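You operate a simulated robot arm through the tools that you are given. There is no shell and no other tool. Be economical: measure what you need, move in short steps, check, and stop when the job is done.

Carry out the task below with a simulated robot arm. There is one attempt and no reset: what you move stays moved.

Task
Turn the white block out from under the hood and lay it on the small black mat.
Fine: switch the hood lamp off before you take the block; draw the yellow bolt to turn the turntable and push it in again. Where these are worked on the way, their far stop is far enough and under half their travel is too little: yellow bolt.

The check looks at the end state, three seconds after you hand in, the way a careful person would. Anything else that was tipped, shoved, dropped, spilled or broken makes it a failure.

Robot
A 6-joint arm with a fingered hand on a trunk, on a base that drives. Base frame: it is fixed to the floor where the robot stands at the start and does not move with it; the origin is under the middle of the robot, x ahead of it, y to its left, z up. Lengths are in mm, angles in degrees, forces in N, time in s.
With the tool pointing down near the work surface it reaches from about 240 to 500 mm from the robot's upright axis, wherever it stands. Its first joint turns from -166.0 to 166.0 degrees. Places, roughly: gold block [1750, 2000, 750]; silver block [1500, 2250, 750]; small black mat [1400, 2200, 800]; white block [1500, 2000, 750]; white rocker switch [1500, 2000, 900]; yellow bolt [1700, 2200, 800]. Payload 2.3 kg.
The tool frame sits at the grasp point between the pads (the TCP): z along the fingers, y along the line on which they close. The tips reach 22 mm beyond it. Largest opening 112 mm; the body of the gripper starts 60 mm behind the TCP. The gripper is a hand of 3 fingers: y runs from the thumb to the fingers, the wrist lies at [0, 0, -218] in the tool frame, and closing takes about 1.5 s.
Orientation is that of the tool frame in the base frame, as a unit quaternion [w, x, y, z]. With the fingers straight down and closing along the base's y, the tool's x points along the base's -x, its y along +y and its z along -z.

Tools
- The arm moves only by the tool move_arm. Its argument "steps" is a list of rows, each an object (a shift or turn left out is 0, a gripper value left out holds the last) with "jaw": the closure, from 0 (fully open) to 1 (shut); "dp": the shift along the tool's x, y, z in mm, a list of three; "angular": the turn, a rotation vector about the tool's x, y, z in degrees, a list of three. In form: [{"jaw": jaw, "dp": [tx, ty, tz], "angular": [ax, ay, az]}, ...]. A call has 1 to 12 rows; each row is the pose to reach, as a shift and turn from the pose commanded when the call began, along the tool's axes at that moment. A row lasts 0.2 s, in which the tool goes at most 50 mm and 8.6 degrees; a call with a longer step from one row to the next is refused whole, and so is a gripper value outside its range. Where a pose cannot be reached the arm comes as near as it can. A force on the tool above 40 N (or 10 N above the force at the start of the call, whichever is more), or a blocked arm, ends the call early, and 0.2 s more pass. The fingers move at their own pace (about 72 mm/s each) and stop on an object; they squeeze with about 27 N. The grip force told is the motor's: it shows also when the fingers shut on nothing. Time passes only in rows, and 0.2 s behind the last, so rows that repeat a pose let the fingers close. It gives the time, the measured TCP pose, the force on the tool (base axes), the opening and the grip force at its end, in the units of the frame above (readings bear some noise), with the torque about the TCP (base axes, N m) and any sound that the robot's microphone picked up, and new pictures: "views" is both (left out), scene, wrist or none.
- Cameras (640 x 400 px; columns grow to the right, rows downward): "scene" is now at [24.8, 136.7, 1534.8]; the picture's right is [-0.02, -1.00, 0.00], its down [-0.60, 0.01, -0.80] and it looks along [0.80, -0.01, -0.60] (base axes); focal length 264 px, centre (320, 200). "wrist" rides on the gripper at [66, 3, -81] in the tool frame; the picture's right is [-0.05, 1.00, 0.00], its down [-0.77, -0.04, -0.64] and it looks along [-0.63, -0.03, 0.77] (tool axes); focal length 275 px, centre (320, 200). There is no depth. A picture from a camera that has moved, and an enlarged one, comes with that camera's place and axes in the base frame and with its lens. The place of the scene camera against the robot may be out by one fixed shift of up to 12 mm in any direction.
- move_column(by): slides the trunk up (or, below 0, down) by that many mm; the arm and the scene camera ride with it, the base frame stays. It gives what a move gives, with no picture.
- drive_base(legs): drives the robot by 1 to 6 legs, each [ahead, left, turn to the left] in mm, mm and degrees, along the robot's own axes; the way and the turn of a leg run together, so that a leg with both is an arc; at most 1500 mm and 180 degrees a leg. The arm and the cameras ride along, it lands a little off, and it stops where it bumps. It gives what a move gives, and a new picture of the scene camera.
- hand_shape(shape): the hand has 3 fingers and takes this shape, open, in about a second: jaw (thumb against the fingers, like two jaws); tri (thumb and two fingers); tip (a fingertip pinch); poke (one finger out to press); point (the index stretched); flat (the hand flat); cup (the hand cupped); fist (a fist). The gripper value then closes the fingers along that shape, each until it touches; the sizes above hold for jaw. It gives what a move gives, with no picture.
- aim_head(pan, tilt): turns the head with the scene camera to pan (to the left, within 155 degrees either way) and tilt (down, from -29 to 69), counted from straight ahead of the robot. It gives what a move gives, and a new picture of the scene camera.
- inspect(camera, box): a new picture of the part [left, top, right, bottom] of that camera's present view, enlarged. No time passes.
- close_job(): hands the job in; it is judged then, once.

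Go step by step. Nothing tells you exact positions but the pictures and the camera data: compare them with the known pose of the tool, close in by small moves and look again before you grip or let go. The budget is 135 turns and 274 pictures, counting those below and the enlarged ones. Unless the task says otherwise, let go and move clear before handing in, and close with one line.

The tools are called as a command line: name --argument value ..., lists and objects as JSON in quotes. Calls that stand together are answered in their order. move_arm: Moves the arm, as the interface text tells. Its arguments: {"type":"object","properties":{"steps":{"type":"array","items":{"type":"object","properties":{"jaw":{"type":"number"},"dp":{"type":"array","items":{"type":"number"}},"angular":{"type":"array","items":{"type":"number"}}}}},"views":{"type":"string","enum":["both","scene","wrist","none"]}},"required":["steps"]} The other tools are called the same way: move_column (by) slides the trunk up or down; hand_shape (shape) gives the hand a shape; drive_base (legs) drives the base; aim_head (pan, tilt) turns the head that bears the scene camera; inspect (camera, box) takes an enlarged picture of a part of a camera's view; close_job () hands the job in.

At the start:

```text
clock: 0.0
ee_pos: [287.5, -77.3, 1117.5]
tcp_rot: [0.001, 0.0, 1.0, 0.001]
ft_force: [-0.3, -0.3, -0.2]
torque: [0.0, -0.02, -0.02]
finger_gap: 111.8
grasp_force: 0.1
shape: jaw
trunk travel left (down, up): [-450.0, 140.0]
robot x, y, heading: [0.6, -0.9, 0.2]
head pan, tilt: [-1.0, 37.0]
```

scene: 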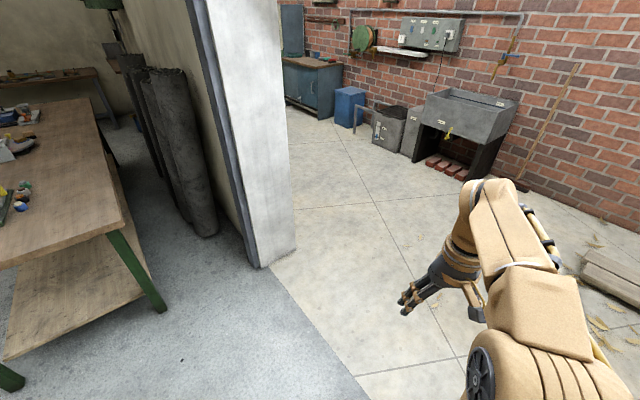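
wrist: 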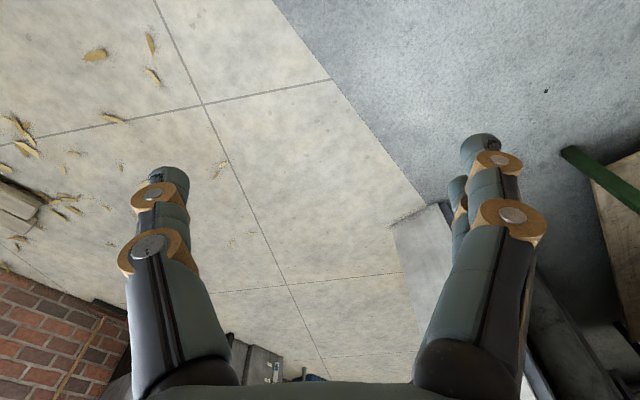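

I see a wall end ahead and a wooden bench to the left; the work place should be ahead-left. I turn the head there to look.

aim_head --pan 50 --tilt 25

```text
clock: 1.2
ee_pos: [287.8, -77.0, 1117.1]
tcp_rot: [0.001, 0.001, 1.0, 0.0]
ft_force: [-0.6, 0.7, 0.7]
torque: [-0.01, 0.0, -0.02]
finger_gap: 111.9
grasp_force: 0.1
shape: jaw
trunk travel left (down, up): [-450.0, 140.0]
robot x, y, heading: [1.3, 3.0, -0.1]
head pan, tilt: [50.0, 25.0]
camera scene: at [-2.9, 208.7, 1553.6], right [0.77, -0.64, 0.0], down [-0.27, -0.32, -0.91], along [0.58, 0.69, -0.42], focal length 264 px, centre (320, 200)
```

scene: 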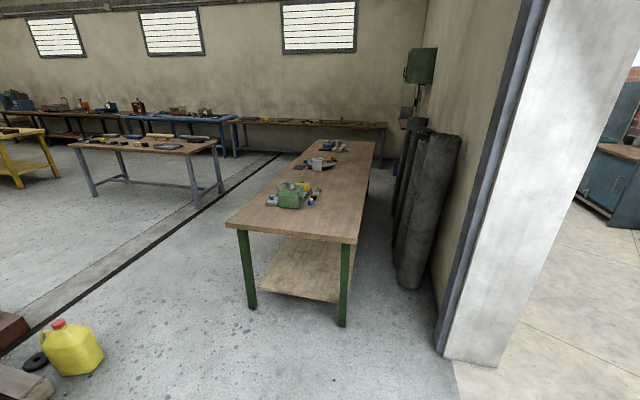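

The wooden bench bears two groups of things; I enlarge them.

inspect --camera "scene" --box '[220, 120, 400, 232]'

inspect --camera "scene" --box '[280, 130, 360, 180]'

```text
3.56 times, centred on (310, 176) of scene
camera zoom: at [-2.9, 208.7, 1553.6], right [0.77, -0.64, 0.0], down [-0.27, -0.32, -0.91], along [0.58, 0.69, -0.42], focal length 940 px, centre (356, 285)
```

zoom: 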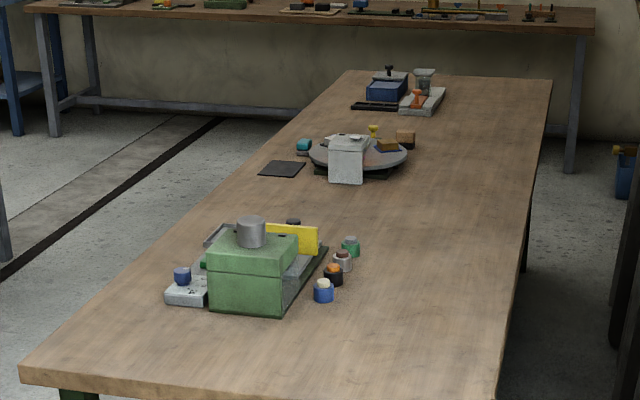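

```text
8.00 times, centred on (320, 155) of scene
camera zoom: at [-2.9, 208.7, 1553.6], right [0.77, -0.64, 0.0], down [-0.27, -0.32, -0.91], along [0.58, 0.69, -0.42], focal length 2114 px, centre (320, 560)
```

zoom: 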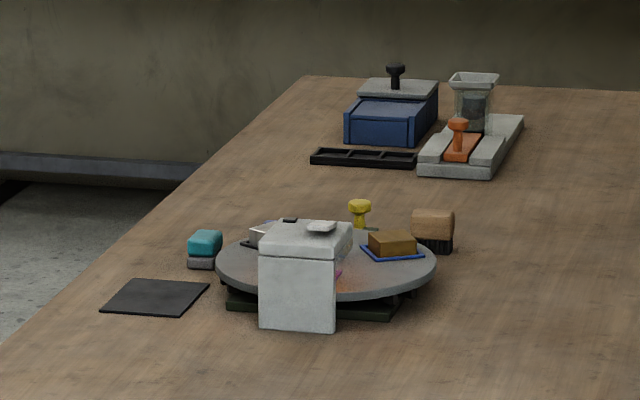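

The turntable with hood stands near the bench's left edge, bench axis heading about 37°. I drive round into the left aisle, facing the bench.

drive_base --legs '[[-20, 1450, 0], [0, 500, 0], [0, 0, -53]]'

```text
clock: 13.3
ee_pos: [95.2, 1679.7, 1117.6]
tcp_rot: [0.001, 0.448, 0.894, 0.0]
ft_force: [0.6, 0.2, -0.6]
torque: [-0.04, -0.04, -0.02]
finger_gap: 112.1
grasp_force: 0.0
shape: jaw
trunk travel left (down, up): [-450.0, 140.0]
robot x, y, heading: [-18.3, 1955.4, -53.3]
head pan, tilt: [50.0, 25.0]
camera scene: at [151.4, 2080.8, 1553.6], right [-0.05, -1.0, 0.0], down [-0.42, 0.02, -0.91], along [0.9, -0.05, -0.42], focal length 264 px, centre (320, 200)
```

scene: 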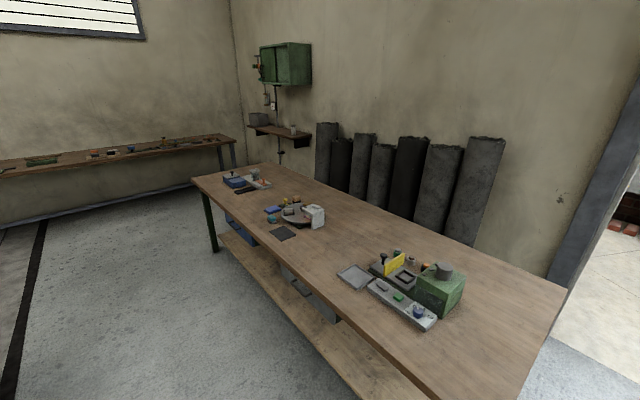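

The aisle is clear; I move along the bench to stand before the turntable.

drive_base --legs '[[0, 1330, 0]]'

aim_head --pan 0 --tilt 50

```text
clock: 19.8
ee_pos: [1131.0, 2454.8, 1117.0]
tcp_rot: [0.0, 0.449, 0.894, -0.001]
ft_force: [-0.6, 0.5, 0.6]
torque: [-0.02, 0.01, 0.0]
finger_gap: 111.8
grasp_force: 0.1
shape: jaw
trunk travel left (down, up): [-450.0, 140.0]
robot x, y, heading: [1021.7, 2728.9, -53.3]
head pan, tilt: [50.0, 25.0]
camera scene: at [1187.1, 2854.9, 1553.6], right [-0.06, -1.0, 0.0], down [-0.42, 0.02, -0.91], along [0.9, -0.05, -0.42], focal length 264 px, centre (320, 200)
```

scene: 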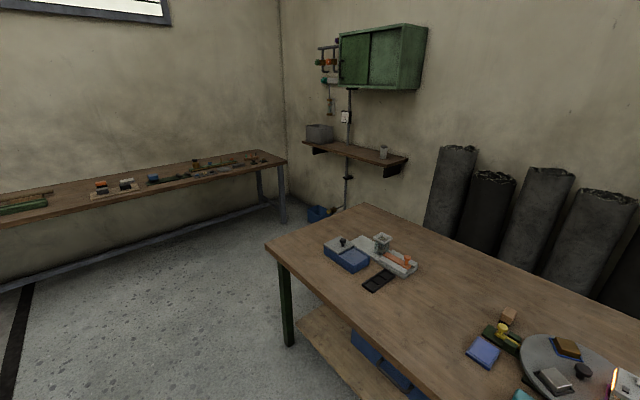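

```text
clock: 21.0
ee_pos: [1129.7, 2454.6, 1116.9]
tcp_rot: [0.0, 0.449, 0.893, -0.001]
ft_force: [-0.2, 0.9, 0.0]
torque: [0.04, 0.0, 0.01]
finger_gap: 111.9
grasp_force: 0.1
shape: jaw
trunk travel left (down, up): [-450.0, 140.0]
robot x, y, heading: [1019.1, 2733.0, -53.2]
head pan, tilt: [0.0, 50.0]
camera scene: at [1141.1, 2798.3, 1516.1], right [-0.8, -0.6, 0.0], down [-0.46, 0.61, -0.64], along [0.39, -0.52, -0.77], focal length 264 px, centre (320, 200)
```

scene: 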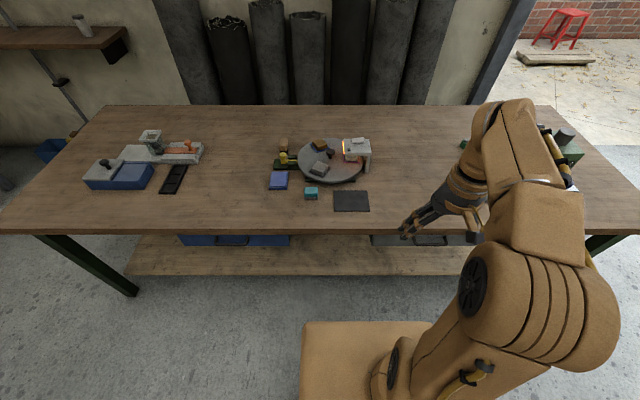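

inspect --camera "scene" --box '[250, 115, 410, 215]'

inspect --camera "scene" --box '[0, 0, 640, 400]'

```text
4.00 times, centred on (330, 165) of scene
camera zoom: at [1141.1, 2798.3, 1516.1], right [-0.8, -0.6, 0.0], down [-0.46, 0.61, -0.64], along [0.39, -0.52, -0.77], focal length 1057 px, centre (280, 340)
```

zoom: 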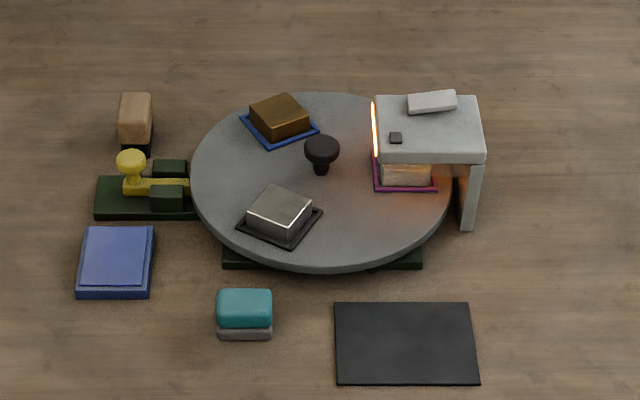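

```text
1.00 times, centred on (320, 200) of scene (not enlarged: the box is as wide or as high as the picture)
camera zoom: at [1141.1, 2798.3, 1516.1], right [-0.8, -0.6, 0.0], down [-0.46, 0.61, -0.64], along [0.39, -0.52, -0.77], focal length 264 px, centre (320, 200)
```

zoom: 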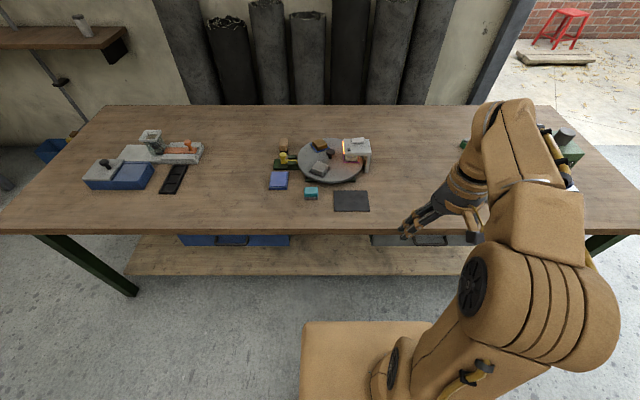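

Mat, bolt (left, slides along the bench), turntable with centre knob and hood (right) are plain. The base must come close, so I check its shape and the gap under the bench.

aim_head --pan 0 --tilt 69

aim_head --pan 60 --tilt 69

```text
clock: 21.8
ee_pos: [1131.1, 2454.3, 1117.4]
tcp_rot: [0.001, 0.448, 0.894, 0.0]
ft_force: [-0.8, -0.4, 0.6]
torque: [0.01, 0.0, 0.01]
finger_gap: 112.0
grasp_force: 0.1
shape: jaw
trunk travel left (down, up): [-450.0, 140.0]
robot x, y, heading: [1020.2, 2730.5, -53.2]
head pan, tilt: [0.0, 68.8]
camera scene: at [1128.4, 2815.1, 1494.2], right [-0.8, -0.6, 0.0], down [-0.56, 0.75, -0.36], along [0.22, -0.29, -0.93], focal length 264 px, centre (320, 200)
```

scene: 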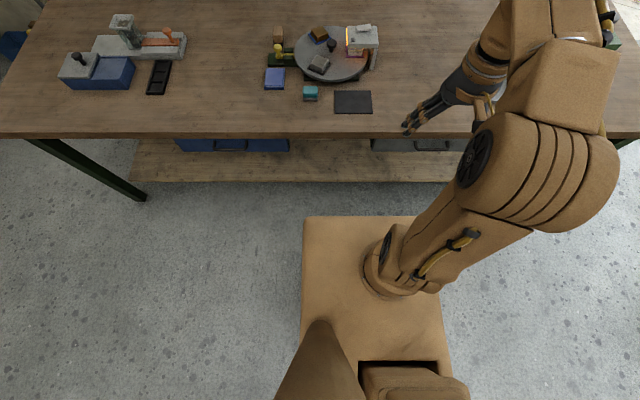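

```text
clock: 23.1
ee_pos: [1129.4, 2453.9, 1115.4]
tcp_rot: [0.001, 0.449, 0.893, -0.001]
ft_force: [-0.1, 0.1, -1.2]
torque: [-0.03, -0.03, 0.0]
finger_gap: 111.9
grasp_force: 0.0
shape: jaw
trunk travel left (down, up): [-450.0, 140.0]
robot x, y, heading: [1021.0, 2731.8, -53.2]
head pan, tilt: [60.0, 68.8]
camera scene: at [1150.5, 2866.5, 1494.2], right [0.12, -0.99, 0.0], down [-0.93, -0.11, -0.36], along [0.36, 0.04, -0.93], focal length 264 px, centre (320, 200)
```

scene: 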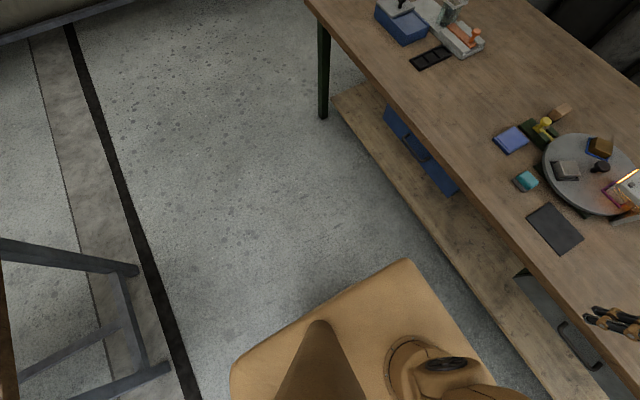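

The base box is about 400 wide with the arm on its front right. Standing with the right side to the bench is best; I turn left 90° and come closer sideways.

drive_base --legs '[[0, 0, 90], [30, -200, 0]]'

aim_head --pan -90 --tilt 60

```text
clock: 28.5
ee_pos: [1440.5, 2687.9, 1117.2]
tcp_rot: [0.0, -0.305, 0.952, 0.001]
ft_force: [0.0, -1.1, -0.7]
torque: [0.01, 0.0, 0.0]
finger_gap: 111.7
grasp_force: 0.1
shape: jaw
trunk travel left (down, up): [-450.0, 140.0]
robot x, y, heading: [1163.1, 2586.8, 35.5]
head pan, tilt: [60.0, 68.8]
camera scene: at [1024.0, 2716.8, 1494.3], right [1.0, 0.1, 0.0], down [0.09, -0.93, -0.36], along [-0.04, 0.36, -0.93], focal length 264 px, centre (320, 200)
```

scene: 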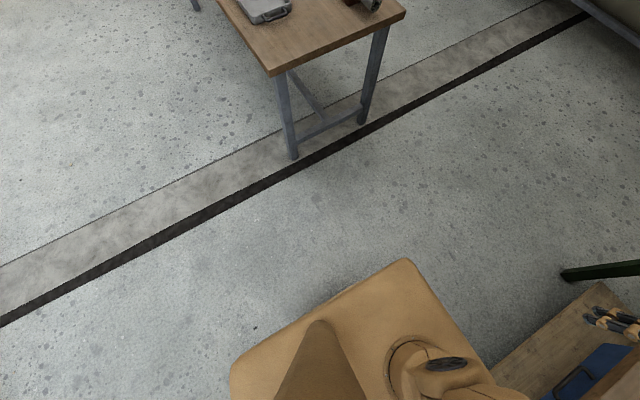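

```text
clock: 30.9
ee_pos: [1439.6, 2689.2, 1116.5]
tcp_rot: [0.0, -0.305, 0.952, 0.0]
ft_force: [0.1, 0.3, 0.3]
torque: [-0.02, 0.02, 0.01]
finger_gap: 111.8
grasp_force: 0.1
shape: jaw
trunk travel left (down, up): [-450.0, 140.0]
robot x, y, heading: [1162.2, 2586.4, 35.5]
head pan, tilt: [-90.0, 60.0]
camera scene: at [1067.5, 2607.7, 1503.5], right [-0.81, -0.58, 0.0], down [-0.5, 0.7, -0.5], along [0.29, -0.41, -0.87], focal length 264 px, centre (320, 200)
```

scene: 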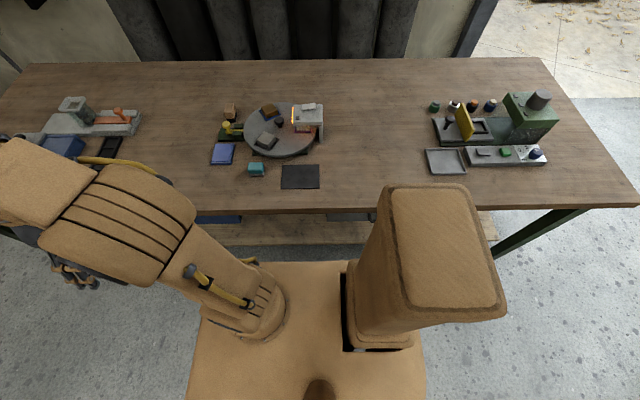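

The right side now faces the bench. I close the last 90 mm sideways.

drive_base --legs '[[8, -90, 1.4]]'

aim_head --pan -70 --tilt 62

```text
clock: 31.9
ee_pos: [1496.2, 2628.8, 1116.9]
tcp_rot: [0.001, -0.317, 0.948, 0.001]
ft_force: [0.2, -0.4, 0.0]
torque: [0.03, 0.04, -0.02]
finger_gap: 112.2
grasp_force: 0.0
shape: jaw
trunk travel left (down, up): [-450.0, 140.0]
robot x, y, heading: [1217.3, 2519.5, 36.8]
head pan, tilt: [-90.0, 60.0]
camera scene: at [1126.7, 2537.6, 1503.6], right [-0.8, -0.6, 0.0], down [-0.52, 0.69, -0.5], along [0.3, -0.4, -0.87], focal length 264 px, centre (320, 200)
```

scene: 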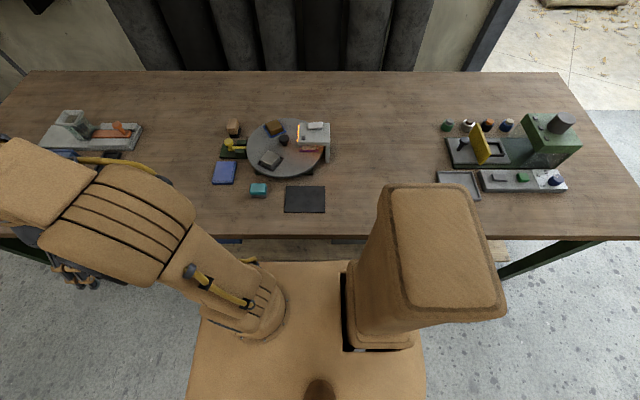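

```text
clock: 32.8
ee_pos: [1496.4, 2628.9, 1116.0]
tcp_rot: [0.001, -0.317, 0.948, 0.001]
ft_force: [-0.2, 0.7, -0.5]
torque: [-0.01, -0.02, -0.02]
finger_gap: 111.8
grasp_force: 0.1
shape: jaw
trunk travel left (down, up): [-450.0, 140.0]
robot x, y, heading: [1220.5, 2516.8, 37.1]
head pan, tilt: [-70.0, 62.0]
camera scene: at [1139.7, 2556.5, 1501.3], right [-0.54, -0.84, 0.0], down [-0.74, 0.48, -0.47], along [0.39, -0.26, -0.88], focal length 264 px, centre (320, 200)
```

scene: 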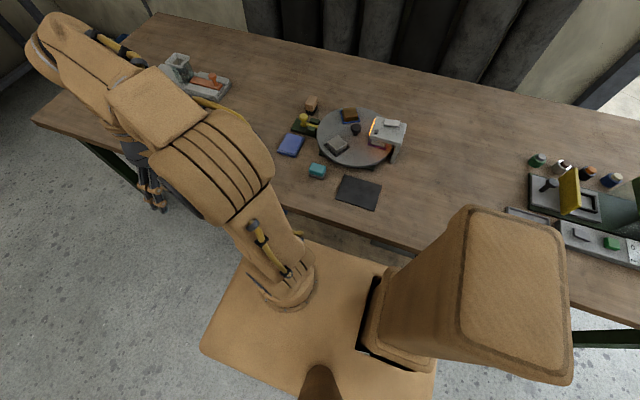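

The torso box sits higher and narrower than I first took it, so there is more room. I advance a further 60 mm sideways and look.

drive_base --legs '[[0, -60, 0]]'

aim_head --pan -110 --tilt 69

```text
clock: 33.7
ee_pos: [1532.4, 2581.3, 1116.4]
tcp_rot: [0.001, -0.316, 0.949, 0.001]
ft_force: [0.8, -0.2, -0.2]
torque: [0.02, 0.04, -0.01]
finger_gap: 111.5
grasp_force: 0.1
shape: jaw
trunk travel left (down, up): [-450.0, 140.0]
robot x, y, heading: [1256.9, 2468.4, 36.9]
head pan, tilt: [-70.0, 62.0]
camera scene: at [1176.0, 2508.6, 1501.4], right [-0.54, -0.84, 0.0], down [-0.74, 0.48, -0.47], along [0.39, -0.26, -0.88], focal length 264 px, centre (320, 200)
```

scene: 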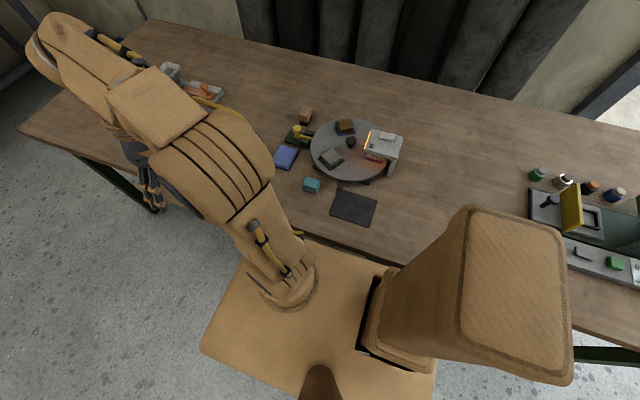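

```text
clock: 34.8
ee_pos: [1531.4, 2582.5, 1116.5]
tcp_rot: [0.002, -0.316, 0.949, 0.001]
ft_force: [0.7, 0.4, -0.7]
torque: [0.01, 0.0, -0.02]
finger_gap: 112.1
grasp_force: 0.0
shape: jaw
trunk travel left (down, up): [-450.0, 140.0]
robot x, y, heading: [1254.5, 2471.7, 36.8]
head pan, tilt: [-110.0, 68.8]
camera scene: at [1137.4, 2491.5, 1494.2], right [-0.96, -0.29, 0.0], down [-0.27, 0.89, -0.36], along [0.11, -0.35, -0.93], focal length 264 px, centre (320, 200)
```

scene: 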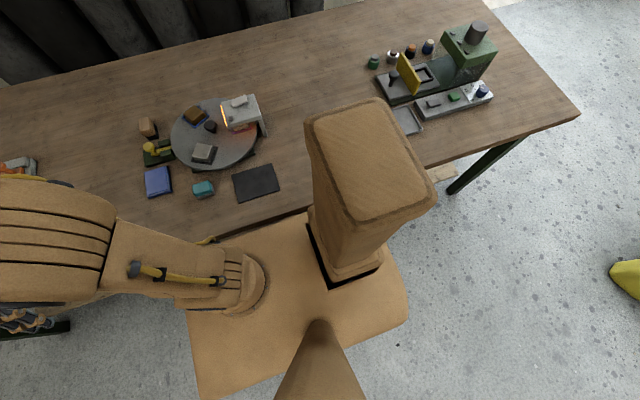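

The box still clears the bench edge, and the turntable should now be about 490 mm from the axis. I swing the arm round over the mat side.

move_arm --steps '[{"dp": [13.5, -40, 0], "angular": [0, 0, 8.1]}, {"dp": [32.6, -77.5, 0], "angular": [0, 0, 16.2]}, {"dp": [56.7, -111.9, 0], "angular": [0, 0, 24.3]}, {"dp": [85.5, -142.6, 0], "angular": [0, 0, 32.4]}, {"dp": [118.4, -169, 0], "angular": [0, 0, 40.5]}, {"dp": [154.6, -190.5, 0], "angular": [0, 0, 48.6]}, {"dp": [193.4, -206.6, 0], "angular": [0, 0, 56.7]}, {"dp": [234.2, -217.1, 0], "angular": [0, 0, 64.8]}, {"dp": [234.2, -217.1, 0], "angular": [0, 0, 64.8]}]'

```text
clock: 36.8
ee_pos: [1473.7, 2265.1, 1117.2]
tcp_rot: [0.0, 0.242, 0.97, 0.001]
ft_force: [-0.2, -0.7, -1.0]
torque: [-0.02, 0.0, 0.03]
finger_gap: 112.2
grasp_force: 0.1
shape: jaw
trunk travel left (down, up): [-450.0, 140.0]
robot x, y, heading: [1256.4, 2471.4, 37.3]
head pan, tilt: [-110.0, 68.8]
camera scene: at [1137.7, 2491.8, 1494.2], right [-0.96, -0.29, 0.0], down [-0.27, 0.89, -0.36], along [0.11, -0.35, -0.93], focal length 264 px, centre (320, 200)
camera wrist: at [1416.2, 2298.8, 1198.1], right [0.51, 0.86, 0.0], down [0.66, -0.39, 0.64], along [0.55, -0.32, -0.77], focal length 275 px, centre (320, 200)
```

scene: 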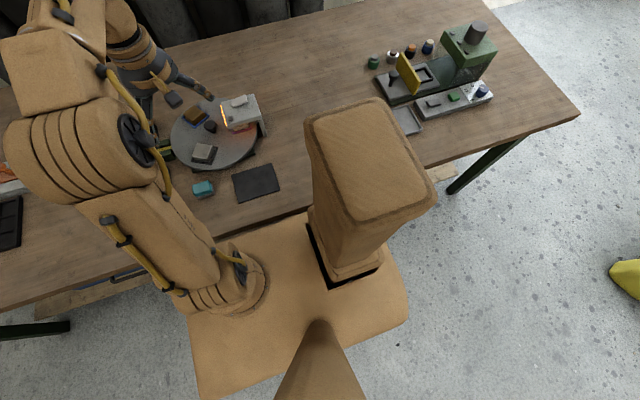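
wrist: 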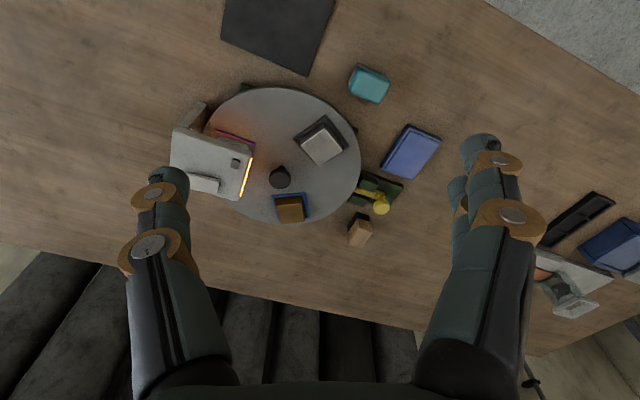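

Both cameras agree on the turntable centre near (1601, 2116). I enlarge the wrist view for the hood, switch and bolt.

inspect --camera "wrist" --box '[160, 80, 320, 230]'

inspect --camera "wrist" --box '[330, 110, 450, 260]'

```text
2.67 times, centred on (240, 155) of wrist
camera zoom: at [1416.2, 2298.8, 1198.1], right [0.51, 0.86, 0.0], down [0.66, -0.39, 0.64], along [0.55, -0.32, -0.77], focal length 734 px, centre (533, 320)
```

zoom: 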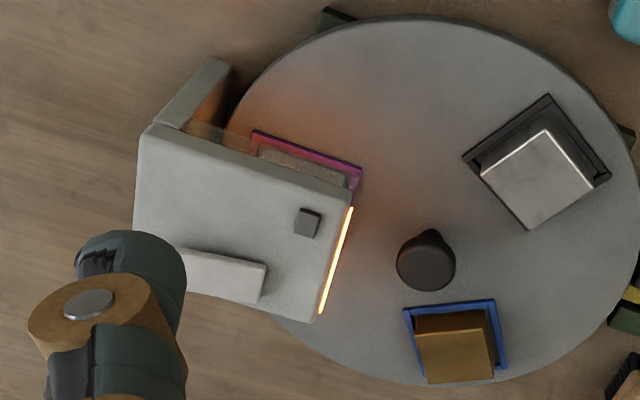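

```text
2.67 times, centred on (390, 185) of wrist
camera zoom: at [1416.2, 2298.8, 1198.1], right [0.51, 0.86, 0.0], down [0.66, -0.39, 0.64], along [0.55, -0.32, -0.77], focal length 734 px, centre (133, 240)
```

zoom: 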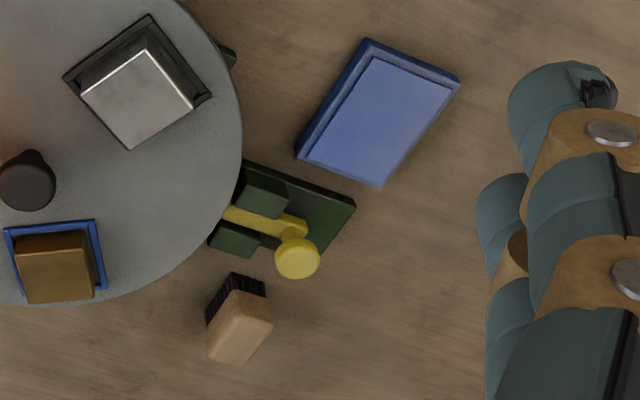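

I move sideways and lower for a clear look at the rocker on the hood.

move_arm --steps '[{"dp": [0, -40, 30]}, {"dp": [0, -80, 60]}, {"dp": [0, -110, 90]}, {"dp": [0, -110, 90]}]' --views "none"

inspect --camera "wrist" --box '[200, 60, 520, 260]'

```text
clock: 37.8
ee_pos: [1425.7, 2170.2, 1024.3]
tcp_rot: [0.001, 0.242, 0.97, 0.0]
ft_force: [0.1, 0.4, 0.8]
torque: [0.01, -0.02, 0.01]
finger_gap: 112.0
grasp_force: 0.1
shape: jaw
trunk travel left (down, up): [-450.0, 140.0]
robot x, y, heading: [1258.4, 2473.5, 37.2]
head pan, tilt: [-110.0, 68.8]
```

```text
2.00 times, centred on (360, 160) of wrist
camera zoom: at [1367.1, 2203.9, 1105.2], right [0.51, 0.86, 0.0], down [0.66, -0.39, 0.64], along [0.55, -0.32, -0.77], focal length 551 px, centre (240, 280)
```

zoom: 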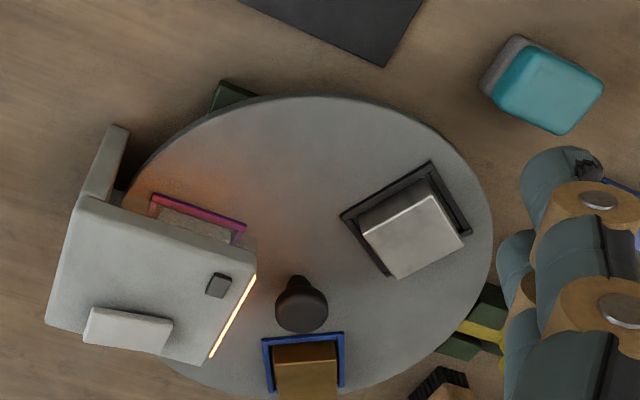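

inspect --camera "scene" --box '[205, 80, 285, 130]'

inspect --camera "wrist" --box '[210, 180, 330, 255]'

```text
8.00 times, centred on (245, 105) of scene
camera zoom: at [1137.4, 2491.8, 1494.2], right [-0.96, -0.29, 0.0], down [-0.27, 0.89, -0.36], along [0.11, -0.35, -0.93], focal length 2114 px, centre (920, 960)
```

zoom: 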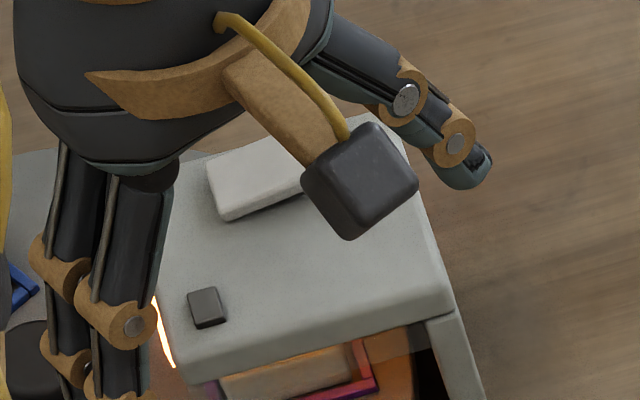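

```text
5.33 times, centred on (270, 218) of wrist
camera zoom: at [1367.1, 2203.9, 1105.2], right [0.51, 0.86, 0.0], down [0.66, -0.39, 0.64], along [0.55, -0.32, -0.77], focal length 1468 px, centre (587, 107)
```

zoom: 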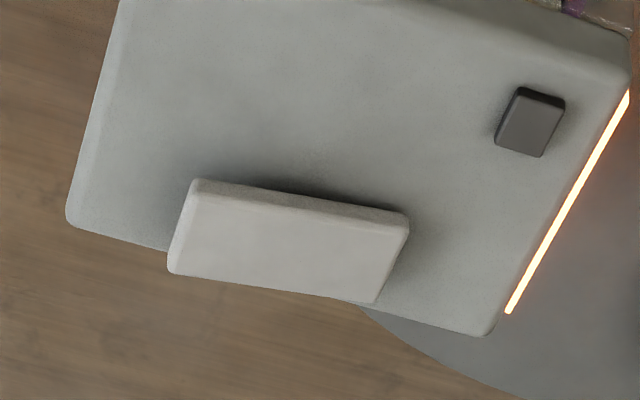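

The rocker's right-hand (−u) end stands raised, near (1510, 2018, 878); that end must be pressed. I shape the hand to poke and look at where the finger sits.

hand_shape --shape "poke"

move_arm --steps '[{"dp": [-40, -25, 0]}, {"dp": [-75, -45, 0]}, {"dp": [-75, -45, 0]}]'

```text
clock: 38.7
ee_pos: [1425.3, 2171.0, 1024.3]
tcp_rot: [0.0, 0.241, 0.971, 0.0]
ft_force: [0.2, 0.7, -0.5]
torque: [0.01, 0.01, -0.01]
finger_gap: 0.0
grasp_force: 0.0
shape: poke
trunk travel left (down, up): [-450.0, 140.0]
robot x, y, heading: [1251.5, 2473.4, 37.1]
head pan, tilt: [-110.0, 68.8]
```

```text
clock: 39.5
ee_pos: [1462.6, 2119.5, 1020.3]
tcp_rot: [0.0, 0.241, 0.97, 0.001]
ft_force: [0.6, 0.3, -0.1]
torque: [-0.01, -0.02, 0.0]
finger_gap: 0.2
grasp_force: 0.1
shape: poke
out of reach, approached as far as the arm can: row 2, 3
trunk travel left (down, up): [-450.0, 140.0]
robot x, y, heading: [1251.6, 2471.2, 36.8]
head pan, tilt: [-110.0, 68.8]
camera scene: at [1137.4, 2490.9, 1494.2], right [-0.96, -0.29, 0.0], down [-0.27, 0.89, -0.36], along [0.11, -0.35, -0.93], focal length 264 px, centre (320, 200)
camera wrist: at [1404.7, 2152.2, 1101.4], right [0.51, 0.86, 0.0], down [0.66, -0.39, 0.64], along [0.55, -0.32, -0.77], focal length 275 px, centre (320, 200)
```

scene: 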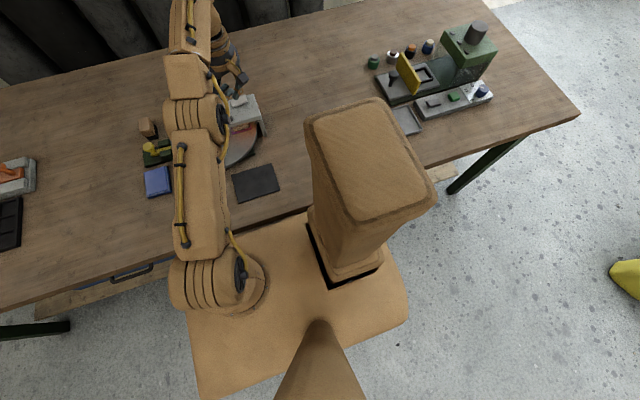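
wrist: 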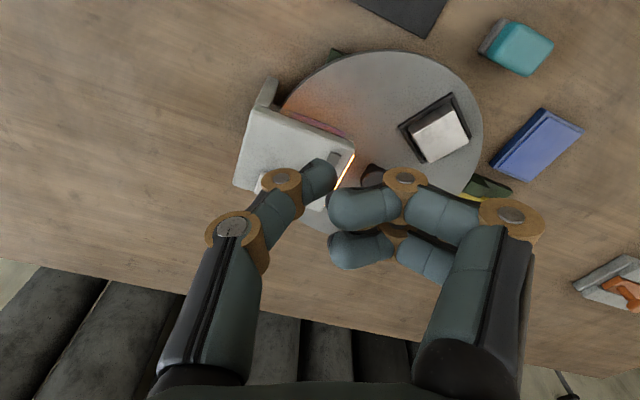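

The arm runs out of reach here, so the base must come closer. I raise the trunk a bit to see whether the box rides with it and how much room there is.

move_column --by 100

aim_head --pan -125 --tilt 69

```text
clock: 40.8
ee_pos: [1463.4, 2119.8, 1121.9]
tcp_rot: [0.001, 0.241, 0.971, 0.001]
ft_force: [0.5, -0.3, -0.6]
torque: [0.0, 0.0, 0.04]
finger_gap: 0.0
grasp_force: 0.1
shape: poke
trunk travel left (down, up): [-550.0, 40.0]
robot x, y, heading: [1254.4, 2468.2, 37.1]
head pan, tilt: [-110.0, 68.8]
```

```text
clock: 41.6
ee_pos: [1463.2, 2119.2, 1121.0]
tcp_rot: [0.002, 0.241, 0.971, 0.0]
ft_force: [0.4, 0.7, 0.2]
torque: [0.03, 0.0, 0.0]
finger_gap: 0.2
grasp_force: 0.1
shape: poke
trunk travel left (down, up): [-550.0, 40.0]
robot x, y, heading: [1256.7, 2470.8, 36.9]
head pan, tilt: [-125.0, 68.8]
camera scene: at [1123.1, 2488.9, 1594.2], right [-1.0, -0.04, 0.0], down [-0.03, 0.93, -0.36], along [0.01, -0.36, -0.93], focal length 264 px, centre (320, 200)
```

scene: 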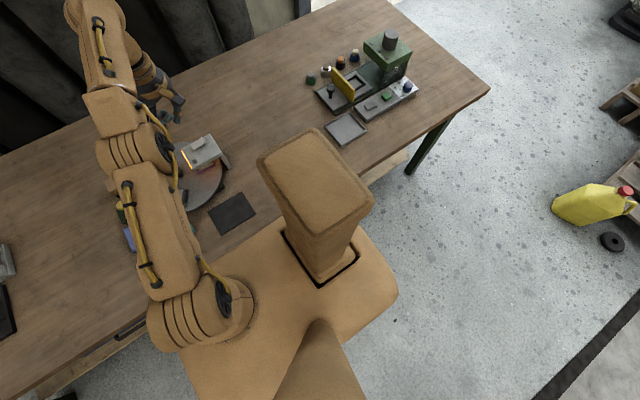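

The box rides with the trunk; there seems to be ~45 mm left to the bench edge. I creep in 35 mm.

drive_base --legs '[[0, -35, 0]]'

```text
clock: 42.5
ee_pos: [1484.1, 2090.4, 1120.3]
tcp_rot: [0.001, 0.241, 0.97, 0.001]
ft_force: [-0.3, 0.0, 0.3]
torque: [0.02, 0.02, 0.01]
finger_gap: 0.3
grasp_force: 0.0
shape: poke
trunk travel left (down, up): [-550.0, 40.0]
robot x, y, heading: [1276.8, 2440.5, 36.8]
head pan, tilt: [-125.0, 68.8]
camera scene: at [1145.0, 2459.8, 1594.2], right [-1.0, -0.03, 0.0], down [-0.03, 0.93, -0.36], along [0.01, -0.36, -0.93], focal length 264 px, centre (320, 200)
```

scene: 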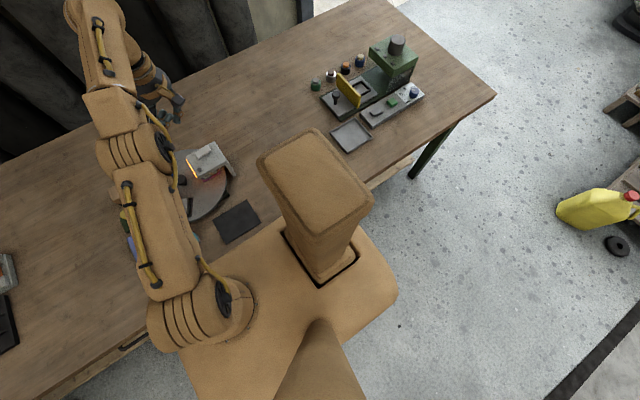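

No bump. The rocker needs me ~100 mm further back along the bench; I drive back so and lay the head on the hood.

drive_base --legs '[[-110, 0, 0]]'

aim_head --pan -85 --tilt 58

```text
clock: 43.7
ee_pos: [1395.8, 2024.3, 1120.6]
tcp_rot: [0.001, 0.24, 0.971, 0.001]
ft_force: [-0.4, 0.0, -0.2]
torque: [0.03, 0.01, -0.04]
finger_gap: 0.0
grasp_force: 0.1
shape: poke
trunk travel left (down, up): [-550.0, 40.0]
robot x, y, heading: [1188.4, 2380.2, 37.1]
head pan, tilt: [-125.0, 68.8]
camera scene: at [1056.1, 2394.3, 1594.1], right [-1.0, -0.04, 0.0], down [-0.03, 0.93, -0.36], along [0.01, -0.36, -0.93], focal length 264 px, centre (320, 200)
```

scene: 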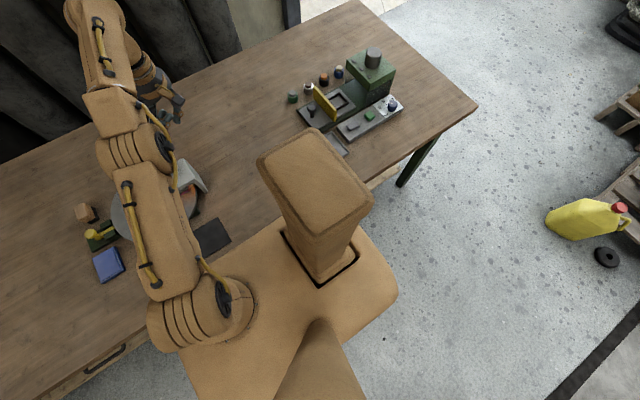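

```text
clock: 44.7
ee_pos: [1395.8, 2024.3, 1120.1]
tcp_rot: [0.0, 0.242, 0.97, 0.001]
ft_force: [0.7, -0.6, -0.8]
torque: [-0.03, 0.0, -0.01]
finger_gap: 0.0
grasp_force: 0.0
shape: poke
trunk travel left (down, up): [-550.0, 40.0]
robot x, y, heading: [1188.8, 2378.7, 37.0]
head pan, tilt: [-85.0, 58.0]
camera scene: at [1100.9, 2399.4, 1605.9], right [-0.74, -0.67, 0.0], down [-0.57, 0.63, -0.53], along [0.35, -0.39, -0.85], focal length 264 px, centre (320, 200)
```

scene: 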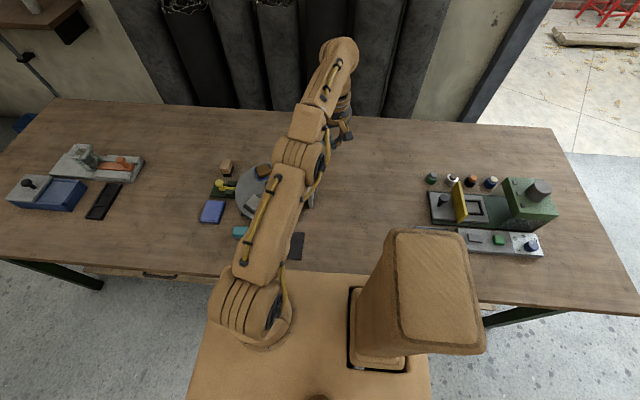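

The hand is right of the hood; I bring the poking tip above the rocker's raised end at a safe height.

move_arm --steps '[{"dp": [-21, 10, 32]}, {"dp": [-42, 20, 64]}, {"dp": [-63, 30, 96]}, {"dp": [-84, 39, 128]}, {"dp": [-103.5, 48, 160]}, {"dp": [-103.5, 48, 160]}]'

```text
clock: 46.1
ee_pos: [1492.0, 2048.5, 974.0]
tcp_rot: [0.001, 0.24, 0.971, 0.001]
ft_force: [-0.7, -0.4, -0.6]
torque: [0.01, 0.0, 0.02]
finger_gap: 0.0
grasp_force: 0.0
shape: poke
out of reach, approached as far as the arm can: row 3, 4, 5, 6
trunk travel left (down, up): [-550.0, 40.0]
robot x, y, heading: [1190.4, 2378.6, 37.0]
head pan, tilt: [-85.0, 58.0]
camera scene: at [1100.9, 2399.4, 1605.9], right [-0.74, -0.67, 0.0], down [-0.57, 0.63, -0.53], along [0.35, -0.39, -0.85], focal length 264 px, centre (320, 200)
camera wrist: at [1433.8, 2083.1, 1053.7], right [0.51, 0.86, 0.0], down [0.66, -0.39, 0.64], along [0.55, -0.32, -0.77], focal length 275 px, centre (320, 200)
```

scene: 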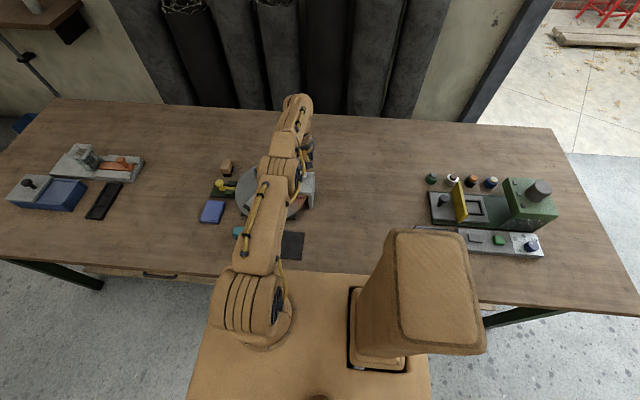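
wrist: 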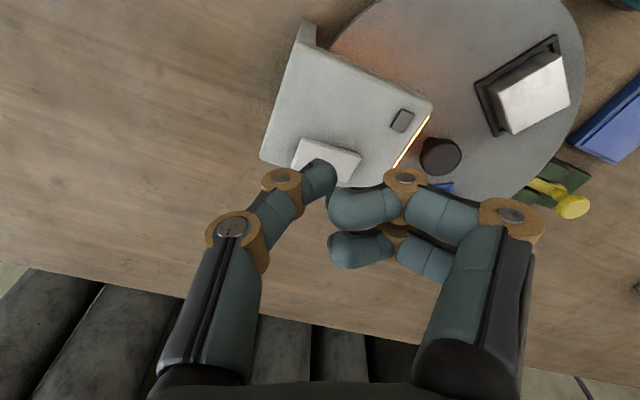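

The arm tops out about 460 mm from its axis, so I tilt the tool 20° outward to reach the rocker end at about (1519, 2025), stopping ~20 mm above it.

move_arm --steps '[{"dp": [0, 0, 0], "angular": [3.1, -6, 0]}, {"dp": [-10, -2, 0], "angular": [6.2, -12, 0]}, {"dp": [-28.5, -4.7, 10], "angular": [9.1, -17.8, 0]}, {"dp": [-28.5, -4.7, 53], "angular": [9.1, -17.8, 0]}, {"dp": [-28.5, -4.7, 53], "angular": [9.1, -17.8, 0]}]'

inspect --camera "wrist" --box '[240, 100, 440, 225]'

```text
clock: 47.3
ee_pos: [1513.4, 2033.0, 918.1]
tcp_rot: [0.131, 0.238, 0.956, -0.113]
ft_force: [-0.7, 0.0, -0.2]
torque: [-0.01, -0.03, 0.02]
finger_gap: 0.0
grasp_force: 0.1
shape: poke
trunk travel left (down, up): [-550.0, 40.0]
robot x, y, heading: [1193.1, 2380.8, 37.2]
head pan, tilt: [-85.0, 58.0]
camera scene: at [1100.8, 2399.8, 1605.9], right [-0.74, -0.67, 0.0], down [-0.57, 0.63, -0.53], along [0.35, -0.39, -0.85], focal length 264 px, centre (320, 200)
camera wrist: at [1441.9, 2086.7, 973.9], right [0.52, 0.84, -0.14], down [0.51, -0.18, 0.84], along [0.68, -0.51, -0.53], focal length 275 px, centre (320, 200)
```

scene: 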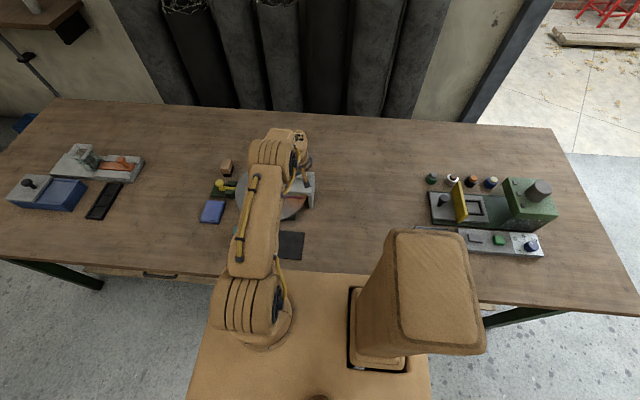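
wrist: 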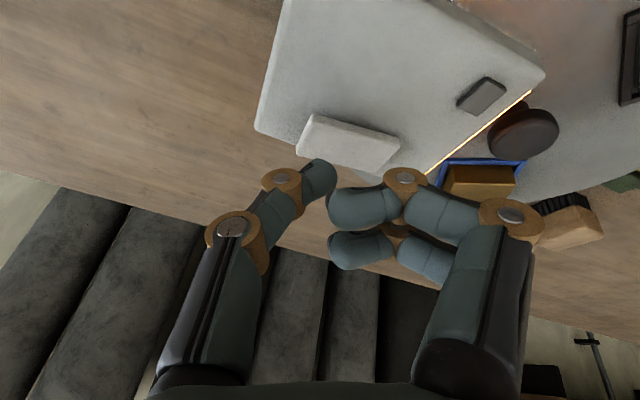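

```text
3.20 times, centred on (340, 162) of wrist
camera zoom: at [1441.9, 2086.7, 973.9], right [0.52, 0.84, -0.14], down [0.51, -0.18, 0.84], along [0.68, -0.51, -0.53], focal length 881 px, centre (256, 320)
```

zoom: 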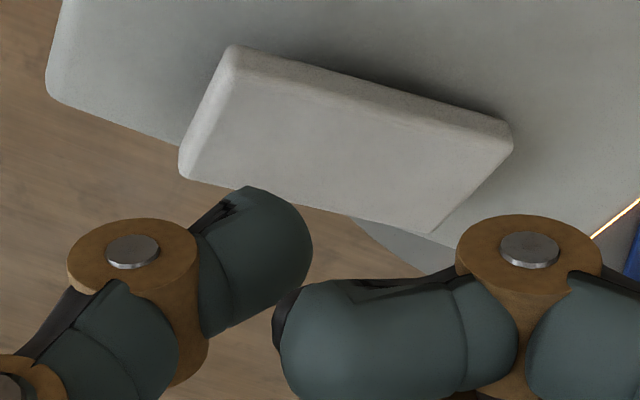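

The tip stands over the raised end's inner quarter. I press straight down in small steps.

move_arm --steps '[{"dp": [3, 1.6, 9.4]}, {"dp": [5.5, 2.8, 16.9]}, {"dp": [7, 3.6, 21.6]}, {"dp": [8.2, 4.2, 25.4]}, {"dp": [8.2, 4.2, 25.4]}]'

```text
clock: 48.5
ee_pos: [1514.1, 2030.0, 898.0]
tcp_rot: [0.139, 0.238, 0.954, -0.119]
ft_force: [-4.9, 0.0, 23.0]
torque: [-0.01, 0.07, 0.0]
finger_gap: 0.3
grasp_force: 0.1
shape: poke
trunk travel left (down, up): [-550.0, 40.0]
robot x, y, heading: [1189.1, 2381.0, 36.9]
head pan, tilt: [-85.0, 58.0]
heard: click
stopped in row 5: the force on the tool passed its limit at 42 N (the readings are from after the stop); the commanded pose is now the measured one
camera scene: at [1096.7, 2402.6, 1605.7], right [-0.74, -0.67, 0.0], down [-0.57, 0.63, -0.53], along [0.36, -0.4, -0.85], focal length 264 px, centre (320, 200)
camera wrist: at [1441.9, 2084.0, 952.1], right [0.52, 0.84, -0.15], down [0.5, -0.17, 0.85], along [0.69, -0.52, -0.51], focal length 275 px, centre (320, 200)
```

scene: 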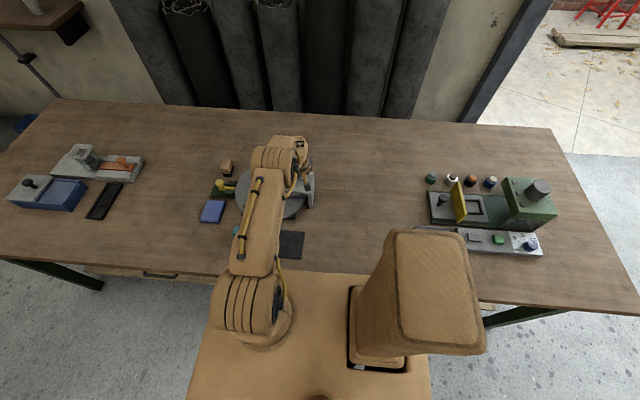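
wrist: 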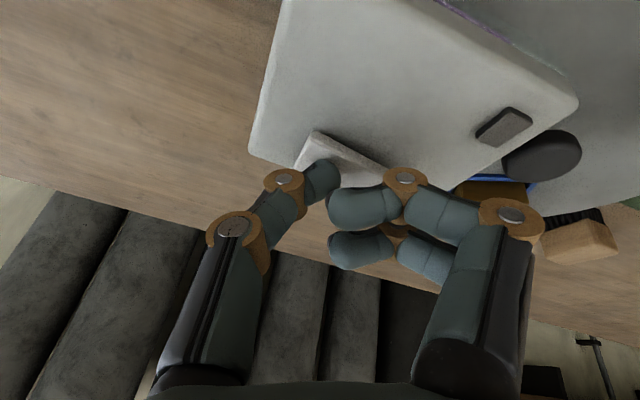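

Click heard and the lamp strip is dark. I lift clear.

move_arm --steps '[{"dp": [-9, -4.7, -28]}, {"dp": [-21, -11, -66]}, {"dp": [-33, -17, -103]}, {"dp": [-33, -17, -103]}]'

inspect --camera "wrist" --box '[220, 20, 540, 220]'

```text
clock: 49.5
ee_pos: [1516.4, 2032.4, 1004.9]
tcp_rot: [0.135, 0.237, 0.955, -0.118]
ft_force: [0.6, 0.1, 0.3]
torque: [-0.02, -0.01, 0.02]
finger_gap: 0.2
grasp_force: 0.1
shape: poke
trunk travel left (down, up): [-550.0, 40.0]
robot x, y, heading: [1187.2, 2373.3, 36.8]
head pan, tilt: [-85.0, 58.0]
camera scene: at [1101.1, 2399.4, 1605.9], right [-0.74, -0.67, 0.0], down [-0.57, 0.63, -0.53], along [0.35, -0.39, -0.85], focal length 264 px, centre (320, 200)
camera wrist: at [1444.0, 2085.7, 1060.5], right [0.52, 0.84, -0.14], down [0.51, -0.17, 0.84], along [0.68, -0.51, -0.52], focal length 275 px, centre (320, 200)
```

scene: 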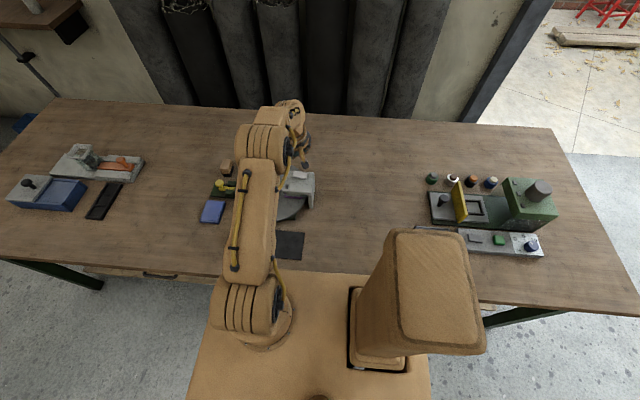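
wrist: 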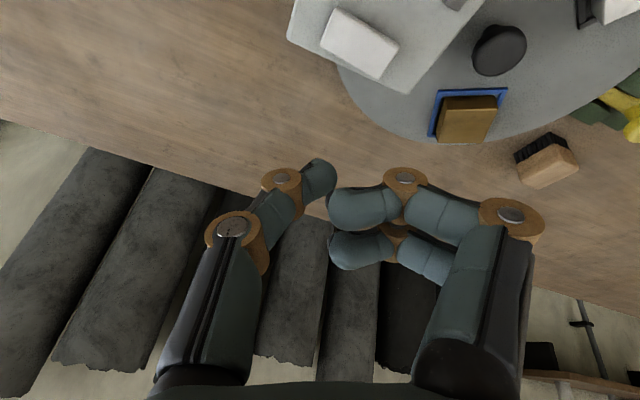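

```text
2.00 times, centred on (380, 120) of wrist
camera zoom: at [1444.0, 2085.7, 1060.5], right [0.52, 0.84, -0.14], down [0.51, -0.17, 0.84], along [0.68, -0.51, -0.52], focal length 551 px, centre (200, 360)
```

zoom: 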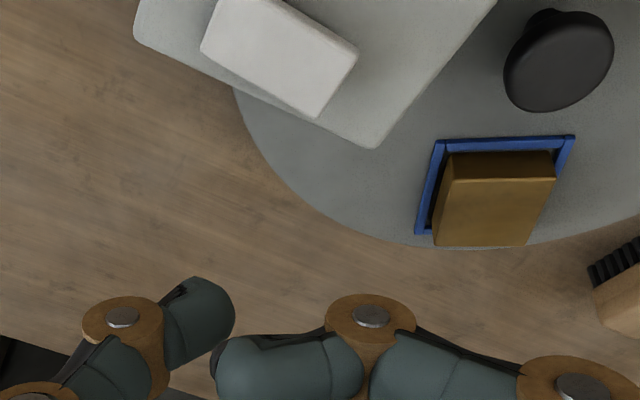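

The lamp is off. I straighten the tool and draw the arm in before driving ahead to the bolt.

move_arm --steps '[{"dp": [30, 15, -10], "angular": [-3.1, 6, 0]}, {"dp": [60, 30, -20], "angular": [-6.2, 12, 0]}, {"dp": [90, 46, -30], "angular": [-9.4, 18.4, 0]}, {"dp": [90, 46, -30], "angular": [-9.4, 18.4, 0]}]' --views "none"

drive_base --legs '[[290, 0, 0]]'

inspect --camera "wrist" --box '[0, 0, 640, 400]'

```text
clock: 50.5
ee_pos: [1452.8, 2118.2, 996.5]
tcp_rot: [-0.001, 0.241, 0.971, 0.001]
ft_force: [-0.1, 0.5, 0.2]
torque: [-0.02, -0.01, 0.0]
finger_gap: 0.0
grasp_force: 0.0
shape: poke
trunk travel left (down, up): [-550.0, 40.0]
robot x, y, heading: [1193.1, 2379.4, 37.0]
head pan, tilt: [-85.0, 58.0]
```

```text
clock: 52.5
ee_pos: [1686.6, 2292.9, 997.7]
tcp_rot: [0.0, 0.24, 0.971, 0.0]
ft_force: [0.0, -1.0, 0.2]
torque: [-0.01, -0.01, -0.02]
finger_gap: 0.1
grasp_force: 0.0
shape: poke
trunk travel left (down, up): [-550.0, 40.0]
robot x, y, heading: [1419.9, 2551.8, 37.1]
head pan, tilt: [-85.0, 58.0]
camera scene: at [1334.5, 2575.6, 1605.9], right [-0.74, -0.67, 0.0], down [-0.57, 0.63, -0.53], along [0.35, -0.39, -0.85], focal length 264 px, centre (320, 200)
```

scene: 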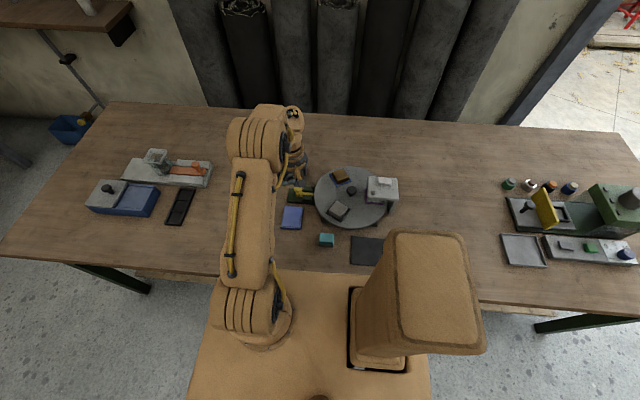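

```text
1.00 times, centred on (320, 200) of wrist (not enlarged: the box is as wide or as high as the picture)
camera zoom: at [1628.4, 2327.4, 1078.6], right [0.51, 0.86, 0.0], down [0.67, -0.39, 0.64], along [0.55, -0.32, -0.77], focal length 275 px, centre (320, 200)
```

zoom: 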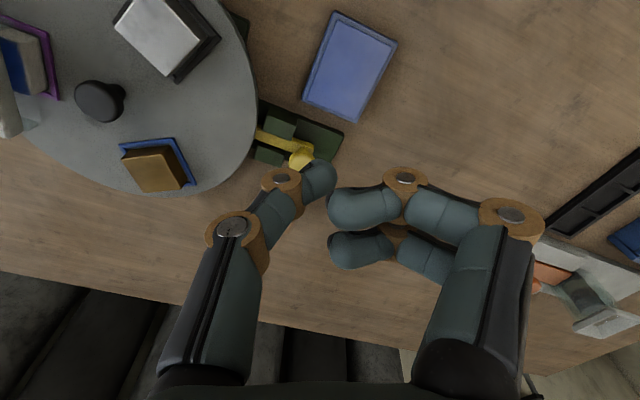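

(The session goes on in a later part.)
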